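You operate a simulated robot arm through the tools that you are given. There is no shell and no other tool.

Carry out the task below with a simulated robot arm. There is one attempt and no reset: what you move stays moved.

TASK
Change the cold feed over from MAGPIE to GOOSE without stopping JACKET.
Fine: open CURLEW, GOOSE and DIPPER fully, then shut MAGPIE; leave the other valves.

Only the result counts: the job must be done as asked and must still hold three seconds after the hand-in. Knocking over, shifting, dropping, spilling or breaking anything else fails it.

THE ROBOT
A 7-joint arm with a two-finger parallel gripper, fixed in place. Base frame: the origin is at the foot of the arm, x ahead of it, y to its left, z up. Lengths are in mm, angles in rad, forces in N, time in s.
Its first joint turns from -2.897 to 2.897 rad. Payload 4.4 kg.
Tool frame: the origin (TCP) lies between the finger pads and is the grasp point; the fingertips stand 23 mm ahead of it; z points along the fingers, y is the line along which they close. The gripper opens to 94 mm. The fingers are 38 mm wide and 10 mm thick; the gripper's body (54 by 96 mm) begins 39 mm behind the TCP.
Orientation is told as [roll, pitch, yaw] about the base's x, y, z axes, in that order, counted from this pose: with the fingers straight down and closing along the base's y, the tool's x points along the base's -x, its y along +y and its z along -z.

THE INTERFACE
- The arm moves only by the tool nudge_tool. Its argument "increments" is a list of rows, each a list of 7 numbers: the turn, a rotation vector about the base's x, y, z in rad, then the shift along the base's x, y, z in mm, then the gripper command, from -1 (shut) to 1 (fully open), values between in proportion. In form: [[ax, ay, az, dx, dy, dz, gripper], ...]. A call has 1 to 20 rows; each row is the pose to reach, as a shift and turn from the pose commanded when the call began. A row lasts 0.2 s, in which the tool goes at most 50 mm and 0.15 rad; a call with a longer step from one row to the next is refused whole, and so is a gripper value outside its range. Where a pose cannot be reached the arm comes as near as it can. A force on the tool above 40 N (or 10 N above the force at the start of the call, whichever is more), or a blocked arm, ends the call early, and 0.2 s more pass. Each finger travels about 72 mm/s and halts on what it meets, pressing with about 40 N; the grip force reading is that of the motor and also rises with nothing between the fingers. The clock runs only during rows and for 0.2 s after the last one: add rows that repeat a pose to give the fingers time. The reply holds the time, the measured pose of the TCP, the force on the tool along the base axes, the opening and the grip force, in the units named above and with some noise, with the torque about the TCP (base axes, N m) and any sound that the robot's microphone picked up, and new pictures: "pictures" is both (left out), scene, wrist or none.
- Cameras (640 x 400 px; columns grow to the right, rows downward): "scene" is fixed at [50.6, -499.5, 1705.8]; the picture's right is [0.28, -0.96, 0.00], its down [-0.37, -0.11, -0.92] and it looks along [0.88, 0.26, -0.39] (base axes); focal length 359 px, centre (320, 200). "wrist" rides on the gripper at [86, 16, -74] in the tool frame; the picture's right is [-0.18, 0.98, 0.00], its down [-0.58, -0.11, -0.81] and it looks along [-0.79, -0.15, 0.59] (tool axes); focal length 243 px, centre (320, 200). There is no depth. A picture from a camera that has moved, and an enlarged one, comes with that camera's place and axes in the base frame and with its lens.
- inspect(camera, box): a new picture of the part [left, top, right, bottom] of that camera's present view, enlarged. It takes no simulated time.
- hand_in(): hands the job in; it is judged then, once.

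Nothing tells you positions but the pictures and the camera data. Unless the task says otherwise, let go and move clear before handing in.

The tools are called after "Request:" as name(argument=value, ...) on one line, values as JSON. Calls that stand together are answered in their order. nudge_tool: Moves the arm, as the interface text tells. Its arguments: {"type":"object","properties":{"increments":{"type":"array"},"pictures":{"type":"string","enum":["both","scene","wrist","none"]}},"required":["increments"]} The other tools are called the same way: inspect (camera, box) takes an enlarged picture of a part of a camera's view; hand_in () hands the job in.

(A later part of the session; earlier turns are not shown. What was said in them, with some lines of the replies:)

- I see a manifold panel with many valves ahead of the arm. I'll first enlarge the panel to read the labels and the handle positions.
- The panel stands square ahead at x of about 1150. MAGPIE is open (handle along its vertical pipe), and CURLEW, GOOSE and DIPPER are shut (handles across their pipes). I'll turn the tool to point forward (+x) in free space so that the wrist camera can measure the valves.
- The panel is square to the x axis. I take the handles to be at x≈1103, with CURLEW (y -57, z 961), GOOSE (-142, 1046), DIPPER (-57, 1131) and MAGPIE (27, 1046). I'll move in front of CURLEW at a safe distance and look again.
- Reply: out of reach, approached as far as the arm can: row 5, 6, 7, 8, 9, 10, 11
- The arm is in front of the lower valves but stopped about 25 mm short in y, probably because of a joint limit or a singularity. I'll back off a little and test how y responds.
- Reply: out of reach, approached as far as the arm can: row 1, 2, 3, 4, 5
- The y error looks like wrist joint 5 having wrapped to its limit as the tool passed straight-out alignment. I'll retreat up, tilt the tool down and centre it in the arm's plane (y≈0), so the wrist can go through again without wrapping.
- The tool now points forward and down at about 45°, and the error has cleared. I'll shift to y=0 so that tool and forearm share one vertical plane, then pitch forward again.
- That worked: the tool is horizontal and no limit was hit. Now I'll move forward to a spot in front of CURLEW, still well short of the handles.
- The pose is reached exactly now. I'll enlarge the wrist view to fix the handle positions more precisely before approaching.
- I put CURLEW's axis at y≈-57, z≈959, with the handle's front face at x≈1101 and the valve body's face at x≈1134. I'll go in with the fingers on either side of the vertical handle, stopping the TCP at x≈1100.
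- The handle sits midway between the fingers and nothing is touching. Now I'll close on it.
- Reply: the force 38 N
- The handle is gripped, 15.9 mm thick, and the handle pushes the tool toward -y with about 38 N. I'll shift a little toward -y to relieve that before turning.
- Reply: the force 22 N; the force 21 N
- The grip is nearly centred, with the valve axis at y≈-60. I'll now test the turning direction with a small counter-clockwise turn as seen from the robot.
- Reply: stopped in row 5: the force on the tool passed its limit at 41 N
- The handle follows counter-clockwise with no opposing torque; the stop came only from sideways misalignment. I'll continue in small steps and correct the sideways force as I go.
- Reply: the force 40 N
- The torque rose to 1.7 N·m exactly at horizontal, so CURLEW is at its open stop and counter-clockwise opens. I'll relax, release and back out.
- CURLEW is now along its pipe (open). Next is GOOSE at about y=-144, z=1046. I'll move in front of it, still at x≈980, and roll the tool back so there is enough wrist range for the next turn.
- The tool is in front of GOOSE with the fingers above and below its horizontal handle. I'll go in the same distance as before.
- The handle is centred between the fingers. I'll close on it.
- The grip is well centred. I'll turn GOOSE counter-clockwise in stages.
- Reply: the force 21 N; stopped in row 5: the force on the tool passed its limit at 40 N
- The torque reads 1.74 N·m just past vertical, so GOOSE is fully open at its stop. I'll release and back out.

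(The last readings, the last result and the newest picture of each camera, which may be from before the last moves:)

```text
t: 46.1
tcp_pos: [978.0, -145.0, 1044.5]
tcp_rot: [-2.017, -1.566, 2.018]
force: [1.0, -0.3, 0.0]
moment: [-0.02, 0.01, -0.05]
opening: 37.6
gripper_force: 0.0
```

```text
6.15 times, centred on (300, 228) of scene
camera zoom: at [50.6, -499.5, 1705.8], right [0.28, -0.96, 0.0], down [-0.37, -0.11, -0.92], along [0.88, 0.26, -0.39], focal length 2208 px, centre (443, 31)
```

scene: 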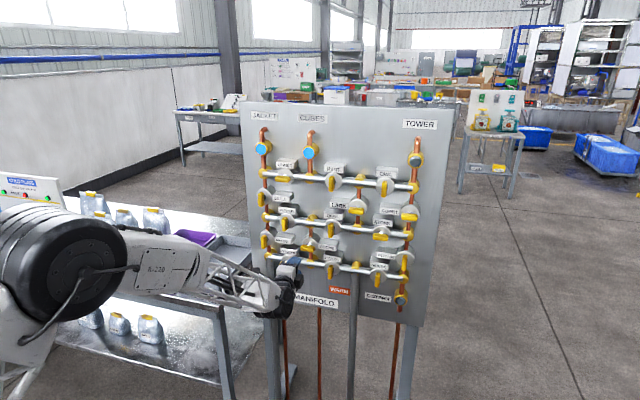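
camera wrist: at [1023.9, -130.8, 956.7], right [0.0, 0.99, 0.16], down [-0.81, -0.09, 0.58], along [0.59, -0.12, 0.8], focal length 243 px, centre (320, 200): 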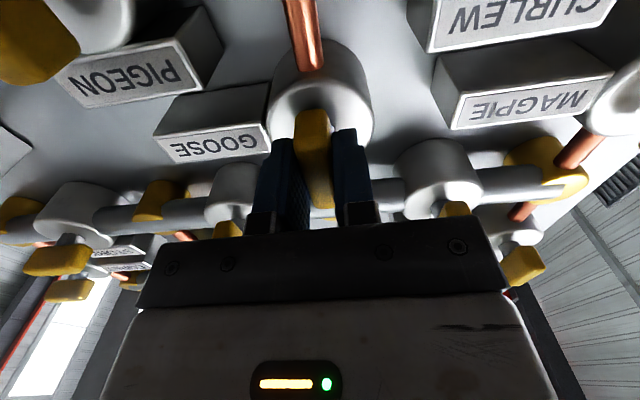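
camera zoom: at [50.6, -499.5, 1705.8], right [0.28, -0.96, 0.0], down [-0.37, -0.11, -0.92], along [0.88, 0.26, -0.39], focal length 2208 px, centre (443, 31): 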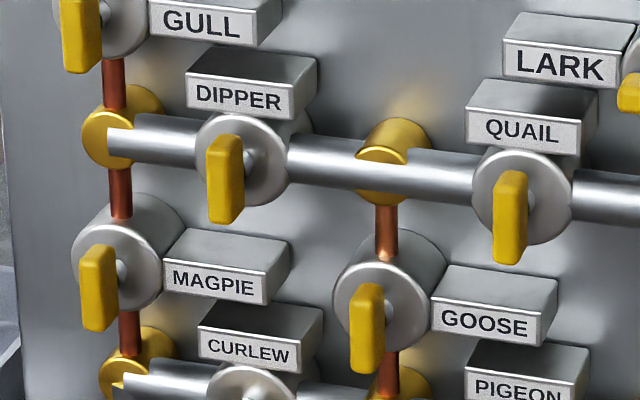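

GOOSE is along its vertical pipe (open). Next is DIPPER at about y=-60, z=1130, whose vertical handle suits the present tool orientation.

Request:
nudge_tool(increments=[[0, 0, 0, 0, 28, 28, -0.2], [0, 0, 0, 0, 57, 57, -0.2], [0, 0, 0, 0, 85, 85.5, -0.2], [0, 0, 0, 0, 85, 85.5, -0.2], [0, 0, 0, 0, 85, 85.5, -0.2]], pictures="both")

Request:
inspect(camera="wrist", box=[200, 0, 440, 150])

```text
t: 47.4
tcp_pos: [978.5, -60.5, 1130.2]
tcp_rot: [-1.993, -1.567, 1.992]
force: [-0.7, -0.1, -0.6]
moment: [0.0, -0.01, 0.01]
opening: 37.5
gripper_force: 0.0
camera wrist: at [903.4, -43.5, 1041.7], right [0.0, 0.98, 0.18], down [-0.81, -0.11, 0.58], along [0.59, -0.14, 0.79], focal length 243 px, centre (320, 200)
```

scene: 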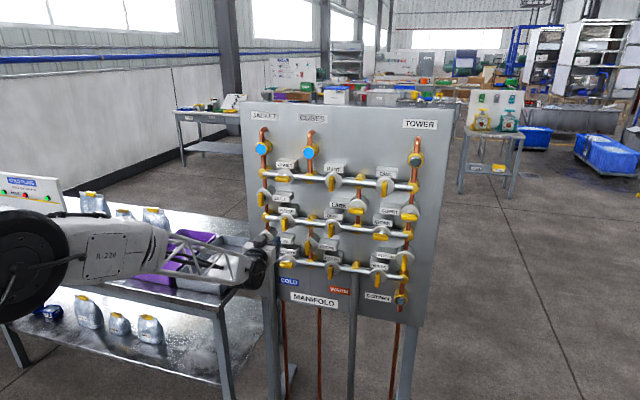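
wrist: 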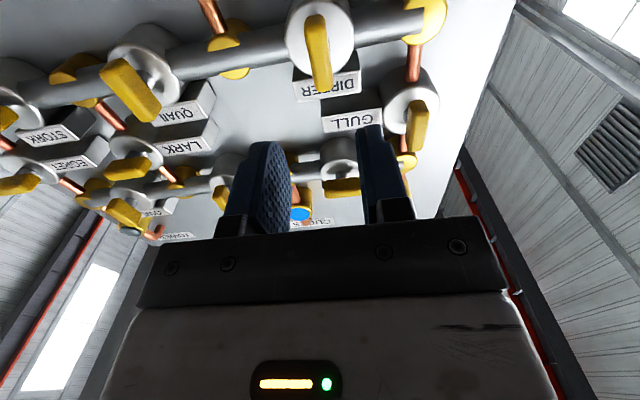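

```text
2.67 times, centred on (320, 75) of wrist
camera zoom: at [903.4, -43.5, 1041.7], right [0.0, 0.98, 0.18], down [-0.81, -0.11, 0.58], along [0.59, -0.14, 0.79], focal length 647 px, centre (320, 533)
```

zoom: 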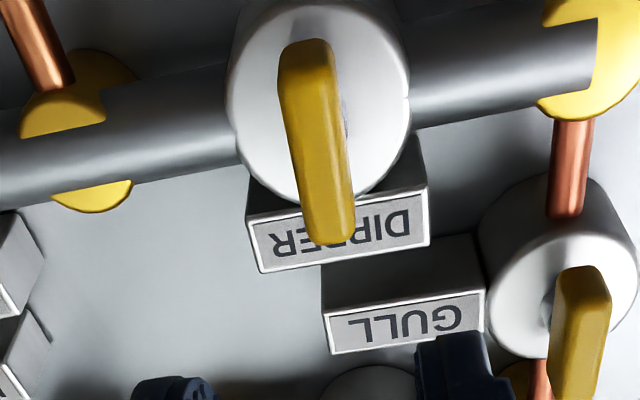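

The view matches the aligned GOOSE approach. I'll advance onto DIPPER and close.

Request:
nudge_tool(increments=[[0, 0, 0, 35, 0, 0, -0.2], [0, 0, 0, 70, 0, 0, -0.2], [0, 0, 0, 90, 0, 0, -0.2], [0, 0, 0, 105, 0, 0, -0.2], [0, 0, 0, 113, 0, 0, -0.2], [0, 0, 0, 120, 0, 0, -0.2], [0, 0, 0, 120, 0, 0, -0.2], [0, 0, 0, 120, 0, 0, -0.5], [0, 0, 0, 120, 0, 0, -0.7], [0, 0, 0, 120, 0, 0, -1], [0, 0, 0, 120, 0, 0, -1]], pictures="wrist")

```text
t: 49.8
tcp_pos: [1098.1, -59.6, 1129.5]
tcp_rot: [-2.022, -1.566, 2.019]
force: [6.2, 1.0, 0.0]
moment: [0.0, 0.31, -0.15]
opening: 16.0
gripper_force: 45.4
camera wrist: at [1023.9, -43.6, 1042.5], right [0.0, 0.98, 0.18], down [-0.81, -0.11, 0.58], along [0.59, -0.14, 0.79], focal length 243 px, centre (320, 200)
```

wrist: 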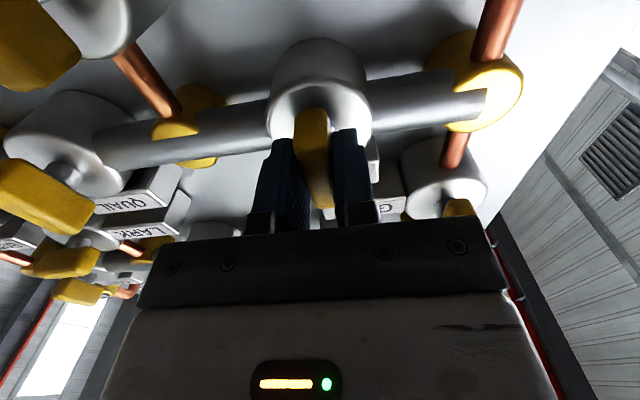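

DIPPER is gripped and well centred. I'll turn it counter-clockwise in stages.

Request:
nudge_tool(increments=[[-0.06, 0, 0, 0, 0, 0, -1], [-0.12, 0, 0, 0, 0, 0, -1], [-0.18, 0, 0, 0, 0, 0, -1], [-0.24, 0, 0, 0, 0, 0, -1], [-0.3, 0, 0, 0, 0, 0, -1], [-0.3, 0, 0, 0, 0, 0, -1]], pictures="none")

```text
t: 51.1
tcp_pos: [1098.2, -60.1, 1130.0]
tcp_rot: [-1.579, -1.265, 1.577]
force: [16.3, -0.2, -1.3]
moment: [-0.02, -0.58, 0.07]
opening: 16.0
gripper_force: 44.8
```

Request:
nudge_tool(increments=[[-0.06, 0, 0, 0.2, 0, 0, -1], [-0.12, 0, 0, 0.2, 0, 0, -1], [-0.18, 0, 0, 0.2, 0, 0, -1], [-0.24, 0, 0, 0.2, 0, 0, -1], [-0.3, 0, 0, 0.2, 0, 0, -1], [-0.3, 0, 0, 0.2, 0, 0, -1]], pictures="none")

```text
t: 52.5
tcp_pos: [1098.7, -59.6, 1130.0]
tcp_rot: [-1.573, -0.964, 1.574]
force: [-15.5, 4.1, 0.9]
moment: [-0.03, 0.5, -0.41]
opening: 15.9
gripper_force: 44.8
```

Request:
nudge_tool(increments=[[-0.06, 0, 0, -0.15, 0.1, 0, -1], [-0.12, 0, 0, -0.15, 0.1, 0, -1], [-0.18, 0, 0, -0.15, 0.1, 0, -1], [-0.24, 0, 0, -0.15, 0.1, 0, -1], [-0.3, 0, 0, -0.15, 0.1, 0, -1], [-0.3, 0, 0, -0.15, 0.1, 0, -1]], pictures="none")

```text
t: 54.0
tcp_pos: [1099.1, -59.2, 1130.7]
tcp_rot: [-1.57, -0.665, 1.572]
force: [-8.7, 6.0, -5.1]
moment: [0.0, -0.81, 0.81]
opening: 15.9
gripper_force: 44.4
```

Request:
nudge_tool(increments=[[-0.06, 0, 0, -0.1, 0.2, -0.3, -1], [-0.12, 0, 0, -0.1, 0.2, -0.3, -1], [-0.18, 0, 0, -0.1, 0.2, -0.3, -1], [-0.24, 0, 0, -0.1, 0.2, -0.3, -1], [-0.3, 0, 0, -0.1, 0.2, -0.3, -1], [-0.3, 0, 0, -0.1, 0.2, -0.3, -1]], pictures="none")

```text
t: 55.4
tcp_pos: [1099.4, -59.9, 1131.3]
tcp_rot: [-1.572, -0.365, 1.571]
force: [14.2, 6.5, 1.0]
moment: [0.0, 0.02, -0.22]
opening: 15.8
gripper_force: 45.3
```

Request:
nudge_tool(increments=[[-0.06, 0, 0, 0.15, 0, 0, -1], [-0.12, 0, 0, 0.15, 0, 0, -1], [-0.18, 0, 0, 0.15, 0, 0, -1], [-0.24, 0, 0, 0.15, 0, 0, -1], [-0.24, 0, 0, 0.15, 0, 0, -1]], pictures="none")

```text
t: 56.5
tcp_pos: [1099.8, -58.0, 1130.4]
tcp_rot: [-1.57, -0.127, 1.573]
force: [15.8, 3.9, 4.0]
moment: [-0.01, -0.18, 0.71]
opening: 16.0
gripper_force: 45.0
```

Request:
nudge_tool(increments=[[-0.06, 0, 0, 0.15, 0, 0.1, -1], [-0.11, 0, 0, 0.15, 0, 0.1, -1], [-0.14, 0, 0, 0.15, 0, 0.1, -1], [-0.158, 0, 0, 0.15, 0, 0.1, -1], [-0.158, 0, 0, 0.15, 0, 0.1, -1]], pictures="wrist")

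```text
t: 57.8
tcp_pos: [1099.2, -58.8, 1130.0]
tcp_rot: [-1.569, 0.032, 1.571]
force: [0.8, 7.4, 0.0]
moment: [1.82, -0.02, -0.77]
opening: 15.8
gripper_force: 45.0
camera wrist: at [1023.9, -146.1, 1115.4], right [0.0, 0.15, -0.99], down [-0.81, 0.58, 0.09], along [0.59, 0.8, 0.12], focal length 243 px, centre (320, 200)
```

wrist: 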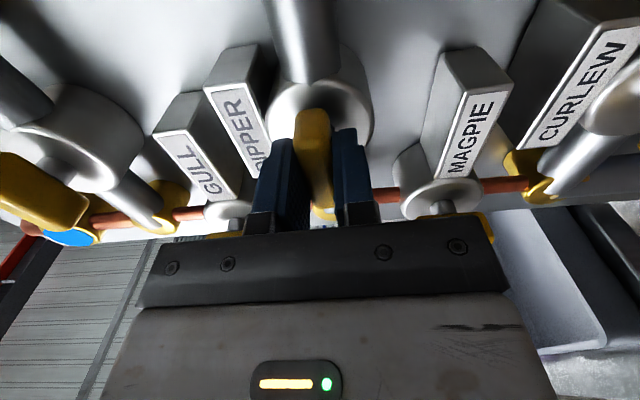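

DIPPER has reached its open stop (1.8 N·m at horizontal). I'll release, back out and check it.

Request:
nudge_tool(increments=[[0.028, 0, 0, 0, 0, 0, -1], [0.028, 0, 0, 0, 0, 0, -0.6], [0.028, 0, 0, 0, 0, 0, -0.2], [0.028, 0, 0, 0, 0, 0, -0.2], [0.028, 0, 0, -15, 0, 0, -0.2], [0.028, 0, 0, -45, 0, 0, -0.2], [0.028, 0, 0, -90, 0, 0, -0.2], [0.028, 0, 0, -120, 0, 0, -0.2], [0.028, 0, 0, -120, 0, 0, -0.2]], pictures="none")

Request:
inspect(camera="scene", box=[250, 195, 350, 260])

Request:
inspect(camera="scene", box=[240, 100, 340, 165])

```text
t: 59.8
tcp_pos: [978.4, -59.1, 1130.3]
tcp_rot: [-1.572, 0.002, 1.572]
force: [-0.2, -0.3, 0.0]
moment: [0.01, 0.02, 0.0]
opening: 37.4
gripper_force: 0.0
```

```text
6.15 times, centred on (300, 228) of scene
camera zoom: at [50.6, -499.5, 1705.8], right [0.28, -0.96, 0.0], down [-0.37, -0.11, -0.92], along [0.88, 0.26, -0.39], focal length 2208 px, centre (443, 31)
```

zoom: 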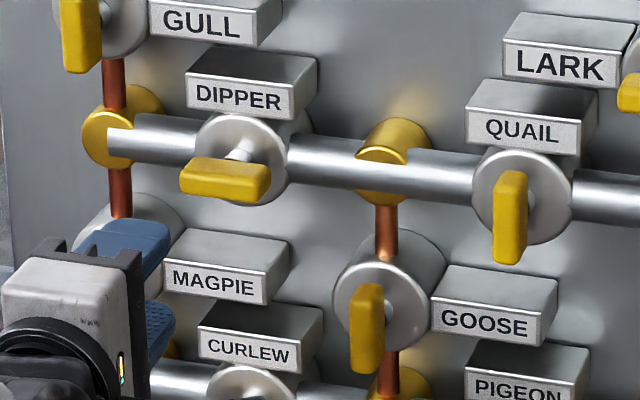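

```text
6.15 times, centred on (290, 132) of scene
camera zoom: at [50.6, -499.5, 1705.8], right [0.28, -0.96, 0.0], down [-0.37, -0.11, -0.92], along [0.88, 0.26, -0.39], focal length 2208 px, centre (505, 615)
```

zoom: 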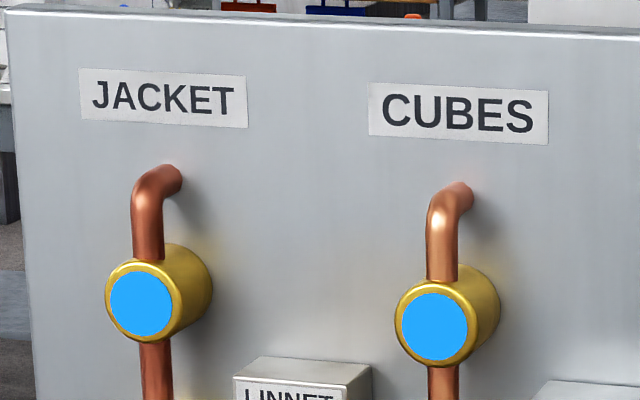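

All three are open and JACKET and CUBES are still running blue. Now I'll move in front of MAGPIE (about y=25, z=1045) and roll the tool back to grip its vertical handle.

Request:
nudge_tool(increments=[[0.145, 0, 0, 0, 8, -8, -0.2], [0.29, 0, 0, 0, 16, -16, -0.2], [0.435, 0, 0, 0, 24, -24, -0.2], [0.58, 0, 0, 0, 32, -32, -0.2], [0.725, 0, 0, 0, 40, -40, -0.2], [0.87, 0, 0, 0, 48, -48, -0.2], [1.015, 0, 0, 0, 56, -56, -0.2], [1.16, 0, 0, 0, 64, -64, -0.2], [1.305, 0, 0, 0, 72, -72, -0.2], [1.45, 0, 0, 0, 80, -80, -0.2], [1.5708, 0, 0, 0, 84.7, -85, -0.2], [1.5708, 0, 0, 0, 84.7, -85, -0.2], [1.5708, 0, 0, 0, 84.7, -85, -0.2]], pictures="both")

Request:
inspect(camera="wrist", box=[200, 0, 440, 150])

```text
t: 62.5
tcp_pos: [978.1, 25.0, 1044.5]
tcp_rot: [-2.172, -1.568, 2.172]
force: [-0.3, -0.1, -0.2]
moment: [-0.01, -0.01, 0.02]
opening: 37.6
gripper_force: 0.1
camera wrist: at [903.8, 41.8, 957.2], right [0.0, 0.98, 0.18], down [-0.81, -0.11, 0.58], along [0.59, -0.15, 0.79], focal length 243 px, centre (320, 200)
```

scene: 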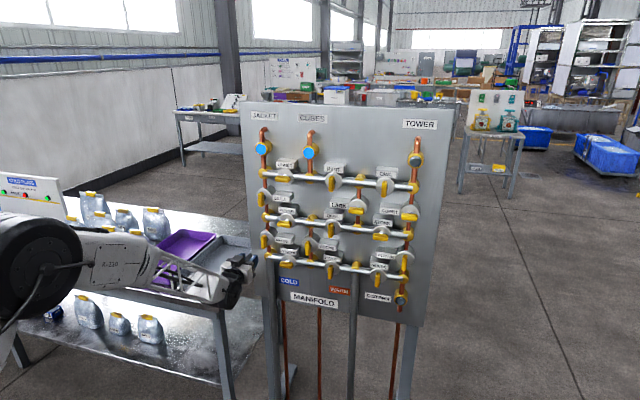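
wrist: 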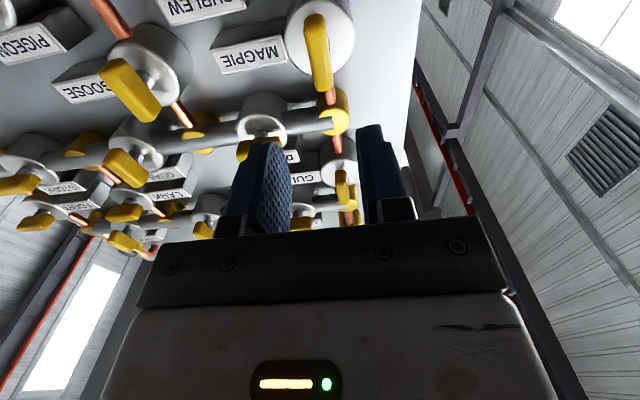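

```text
2.67 times, centred on (320, 75) of wrist
camera zoom: at [903.8, 41.8, 957.2], right [0.0, 0.98, 0.18], down [-0.81, -0.11, 0.58], along [0.59, -0.15, 0.79], focal length 647 px, centre (320, 533)
```

zoom: 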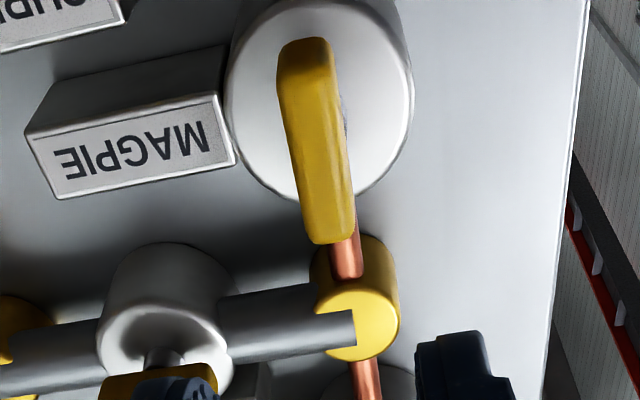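

MAGPIE's handle is in line. I'll advance and close on it.

Request:
nudge_tool(increments=[[0, 0, 0, 35, 0, 0.4, -0.2], [0, 0, 0, 70, 0, 0.4, -0.2], [0, 0, 0, 90, 0, 0.4, -0.2], [0, 0, 0, 105, 0, 0.4, -0.2], [0, 0, 0, 113, 0, 0.4, -0.2], [0, 0, 0, 120, 0, 0.4, -0.2], [0, 0, 0, 120, 0, 0.4, -0.2], [0, 0, 0, 120, 0, 0.4, -0.5], [0, 0, 0, 120, 0, 0.4, -0.7], [0, 0, 0, 120, 0, 0.4, -1], [0, 0, 0, 120, 0, 0.4, -1]], pictures="wrist")

```text
t: 65.0
tcp_pos: [1098.5, 24.7, 1045.8]
tcp_rot: [-2.106, -1.567, 2.105]
force: [5.9, -6.1, -1.8]
moment: [0.22, 0.38, -0.06]
opening: 15.7
gripper_force: 45.0
camera wrist: at [1023.8, 41.5, 957.6], right [0.0, 0.98, 0.18], down [-0.81, -0.11, 0.58], along [0.59, -0.15, 0.79], focal length 243 px, centre (320, 200)
```

wrist: 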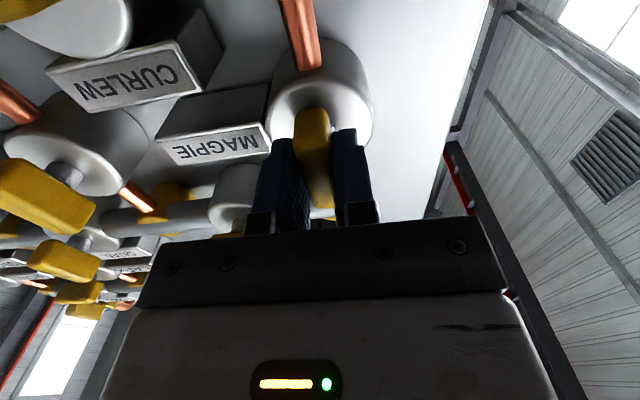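

MAGPIE is gripped and centred. I'll turn it clockwise, the shut direction, in stages.

Request:
nudge_tool(increments=[[0.06, 0, 0, 0, -0.2, 0, -1], [0.12, 0, 0, 0, -0.2, 0, -1], [0.18, 0, 0, 0, -0.2, 0, -1], [0.24, 0, 0, 0, -0.2, 0, -1], [0.3, 0, 0, 0, -0.2, 0, -1], [0.3, 0, 0, 0, -0.2, 0, -1]], pictures="none")

```text
t: 66.3
tcp_pos: [1099.7, 25.5, 1045.2]
tcp_rot: [1.58, -1.273, -1.579]
force: [-1.5, -4.2, -0.8]
moment: [0.01, -1.2, -0.51]
opening: 15.8
gripper_force: 44.8
```

Request:
nudge_tool(increments=[[0.06, 0, 0, 0, -0.2, 0, -1], [0.12, 0, 0, 0, -0.2, 0, -1], [0.18, 0, 0, 0, -0.2, 0, -1], [0.24, 0, 0, 0, -0.2, 0, -1], [0.3, 0, 0, 0, -0.2, 0, -1], [0.3, 0, 0, 0, -0.2, 0, -1]], pictures="none")

```text
t: 67.8
tcp_pos: [1099.5, 24.4, 1045.3]
tcp_rot: [1.574, -0.976, -1.574]
force: [-7.8, -2.1, -1.4]
moment: [0.04, 0.82, 0.48]
opening: 16.2
gripper_force: 44.9
```

Request:
nudge_tool(increments=[[0.06, 0, 0, -0.1, -0.1, 0, -1], [0.12, 0, 0, -0.1, -0.1, 0, -1], [0.18, 0, 0, -0.1, -0.1, 0, -1], [0.24, 0, 0, -0.1, -0.1, 0, -1], [0.3, 0, 0, -0.1, -0.1, 0, -1], [0.3, 0, 0, -0.1, -0.1, 0, -1]], pictures="none")

```text
t: 69.2
tcp_pos: [1098.6, 25.3, 1045.9]
tcp_rot: [1.573, -0.673, -1.572]
force: [6.4, 5.7, -5.9]
moment: [-0.01, -0.16, -0.36]
opening: 15.9
gripper_force: 45.0
```

Request:
nudge_tool(increments=[[0.06, 0, 0, 0.1, 0, -0.1, -1], [0.12, 0, 0, 0.1, 0, -0.1, -1], [0.18, 0, 0, 0.1, 0, -0.1, -1], [0.24, 0, 0, 0.1, 0, -0.1, -1], [0.3, 0, 0, 0.1, 0, -0.1, -1], [0.3, 0, 0, 0.1, 0, -0.1, -1]], pictures="none")

```text
t: 70.5
tcp_pos: [1099.2, 24.9, 1045.6]
tcp_rot: [1.573, -0.373, -1.573]
force: [-10.6, 3.7, -5.8]
moment: [0.02, 0.41, 0.79]
opening: 15.9
gripper_force: 45.0
```

Request:
nudge_tool(increments=[[0.06, 0, 0, -0.1, 0, -0.2, -1], [0.12, 0, 0, -0.1, 0, -0.2, -1], [0.18, 0, 0, -0.1, 0, -0.2, -1], [0.24, 0, 0, -0.1, 0, -0.2, -1], [0.24, 0, 0, -0.1, 0, -0.2, -1]], pictures="none")

```text
t: 71.8
tcp_pos: [1099.2, 24.6, 1044.7]
tcp_rot: [1.571, -0.135, -1.574]
force: [-4.9, 0.3, -7.5]
moment: [0.0, 0.03, -0.79]
opening: 15.9
gripper_force: 44.8
```

Request:
nudge_tool(increments=[[0.06, 0, 0, -0.1, 0, -0.2, -1], [0.12, 0, 0, -0.1, 0, -0.2, -1], [0.15, 0, 0, -0.1, 0, -0.2, -1], [0.167, 0, 0, -0.1, 0, -0.2, -1], [0.167, 0, 0, -0.1, 0, -0.2, -1]], pictures="wrist")

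```text
t: 73.0
tcp_pos: [1099.4, 24.1, 1045.8]
tcp_rot: [1.571, 0.032, -1.573]
force: [-5.6, -0.7, -5.9]
moment: [-1.89, 0.2, 1.01]
opening: 15.9
gripper_force: 44.7
camera wrist: at [1023.8, 111.1, 1062.8], right [0.0, -0.22, 0.98], down [-0.81, -0.58, -0.13], along [0.59, -0.79, -0.17], focal length 243 px, centre (320, 200)
```

wrist: 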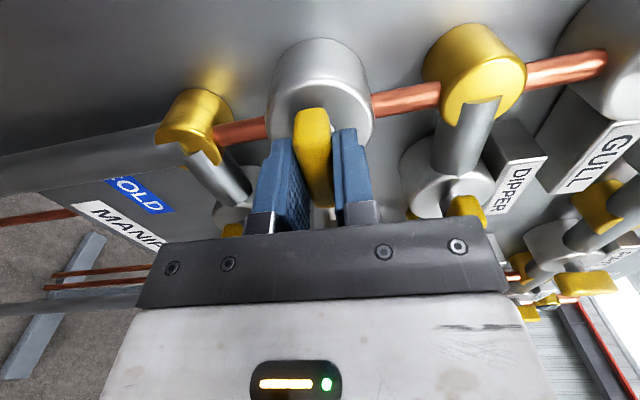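

The torque of -1.9 N·m at horizontal shows MAGPIE is at its shut stop. I'll release and back well clear, then check every valve.

Request:
nudge_tool(increments=[[-0.028, 0, 0, 0, 0, 0, -1], [-0.028, 0, 0, 0, 0, 0, -0.6], [-0.028, 0, 0, 0, 0, 0, -0.2], [-0.028, 0, 0, 0, 0, 0, -0.2], [-0.028, 0, 0, -15, 0, 0, -0.2], [-0.028, 0, 0, -45, 0, 0, -0.2], [-0.028, 0, 0, -90, 0, 0, -0.2], [-0.028, 0, 0, -130, 0, 0, -0.2], [-0.028, 0, 0, -170, 0, 0, -0.2], [-0.028, 0, 0, -210, 0, 0, -0.2], [-0.028, 0, 0, -250, 0, 0, -0.2], [-0.028, 0, 0, -250, 0, 0, -0.2]], pictures="scene")

Request:
inspect(camera="scene", box=[250, 195, 350, 260])

Request:
inspect(camera="scene", box=[240, 225, 340, 290])

Request:
inspect(camera="scene", box=[240, 105, 440, 235])

Request:
inspect(camera="scene", box=[330, 195, 430, 260])

Request:
inspect(camera="scene", box=[330, 245, 430, 310])

```text
t: 75.5
tcp_pos: [846.9, 25.4, 1043.6]
tcp_rot: [1.571, 0.006, -1.575]
force: [0.6, 1.1, -0.3]
moment: [0.0, 0.01, 0.04]
opening: 37.5
gripper_force: 0.1
```

scene: 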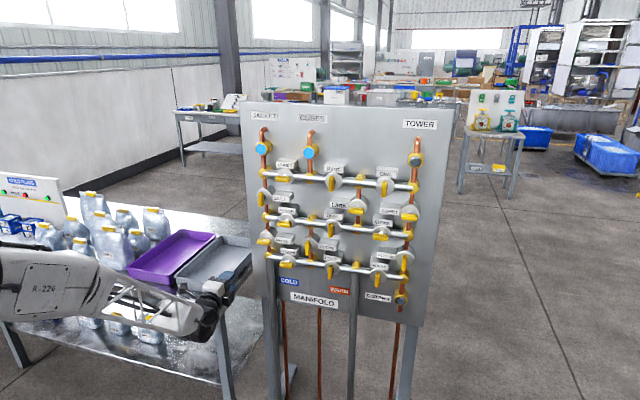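

```text
6.15 times, centred on (300, 228) of scene
camera zoom: at [50.6, -499.5, 1705.8], right [0.28, -0.96, 0.0], down [-0.37, -0.11, -0.92], along [0.88, 0.26, -0.39], focal length 2208 px, centre (443, 31)
```

zoom: 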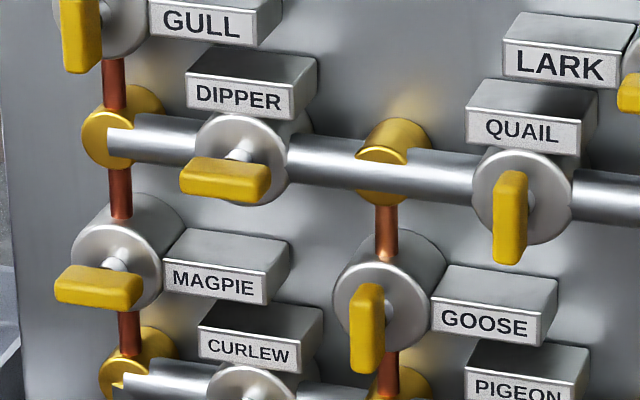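

```text
6.15 times, centred on (290, 258) of scene
camera zoom: at [50.6, -499.5, 1705.8], right [0.28, -0.96, 0.0], down [-0.37, -0.11, -0.92], along [0.88, 0.26, -0.39], focal length 2208 px, centre (505, -154)
```

zoom: 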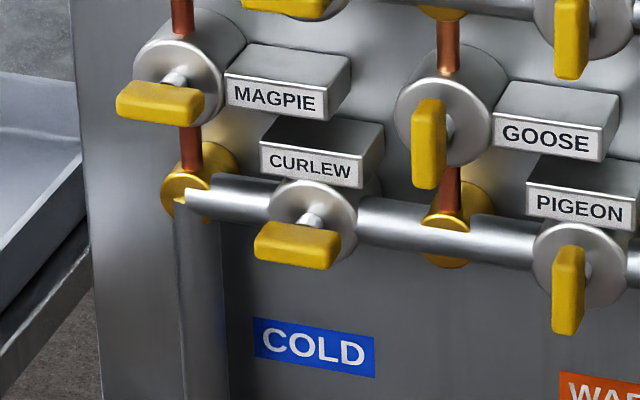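

```text
3.08 times, centred on (340, 170) of scene
camera zoom: at [50.6, -499.5, 1705.8], right [0.28, -0.96, 0.0], down [-0.37, -0.11, -0.92], along [0.88, 0.26, -0.39], focal length 1104 px, centre (258, 292)
```

zoom: 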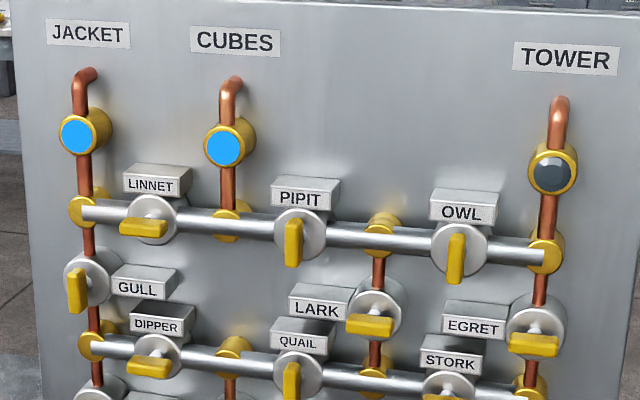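

```text
6.15 times, centred on (380, 228) of scene
camera zoom: at [50.6, -499.5, 1705.8], right [0.28, -0.96, 0.0], down [-0.37, -0.11, -0.92], along [0.88, 0.26, -0.39], focal length 2208 px, centre (-49, 31)
```

zoom: 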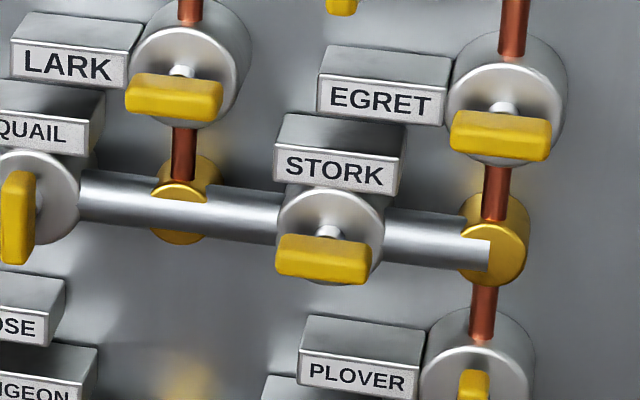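

```text
6.15 times, centred on (380, 278) of scene
camera zoom: at [50.6, -499.5, 1705.8], right [0.28, -0.96, 0.0], down [-0.37, -0.11, -0.92], along [0.88, 0.26, -0.39], focal length 2208 px, centre (-49, -277)
```

zoom: 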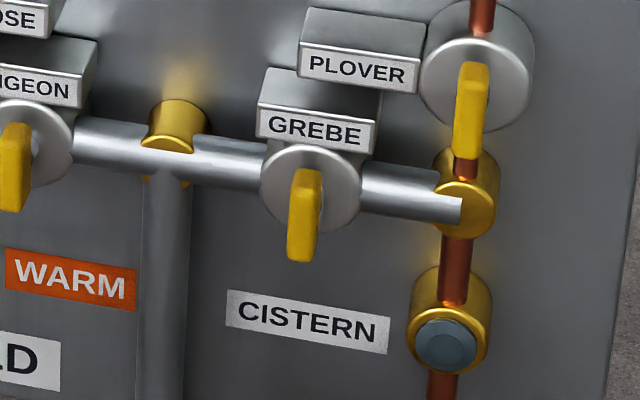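

CURLEW, GOOSE and DIPPER now lie along their pipes (open) and MAGPIE lies across its pipe (shut). The other valves look unchanged, JACKET and CUBES still show blue, and the arm is clear, so I'm handing in.

Request:
hand_in()

```text
The job is handed in.
```

The cold feed now runs through GOOSE instead of MAGPIE, and the job is handed in. I haven't been given a verdict on it.

- **Opened:** CURLEW, GOOSE and DIPPER, in that order, each turned until it reached its stop.
- **Shut:** MAGPIE, last, also turned to its stop.
- **JACKET:** its indicator was blue when I checked before shutting MAGPIE and again afterwards. CUBES stayed blue too.
- **Other valves:** I didn't touch them, and their handles look unchanged in the final pictures.

The gripper had let go and backed about 250 mm away from the panel before the hand-in.
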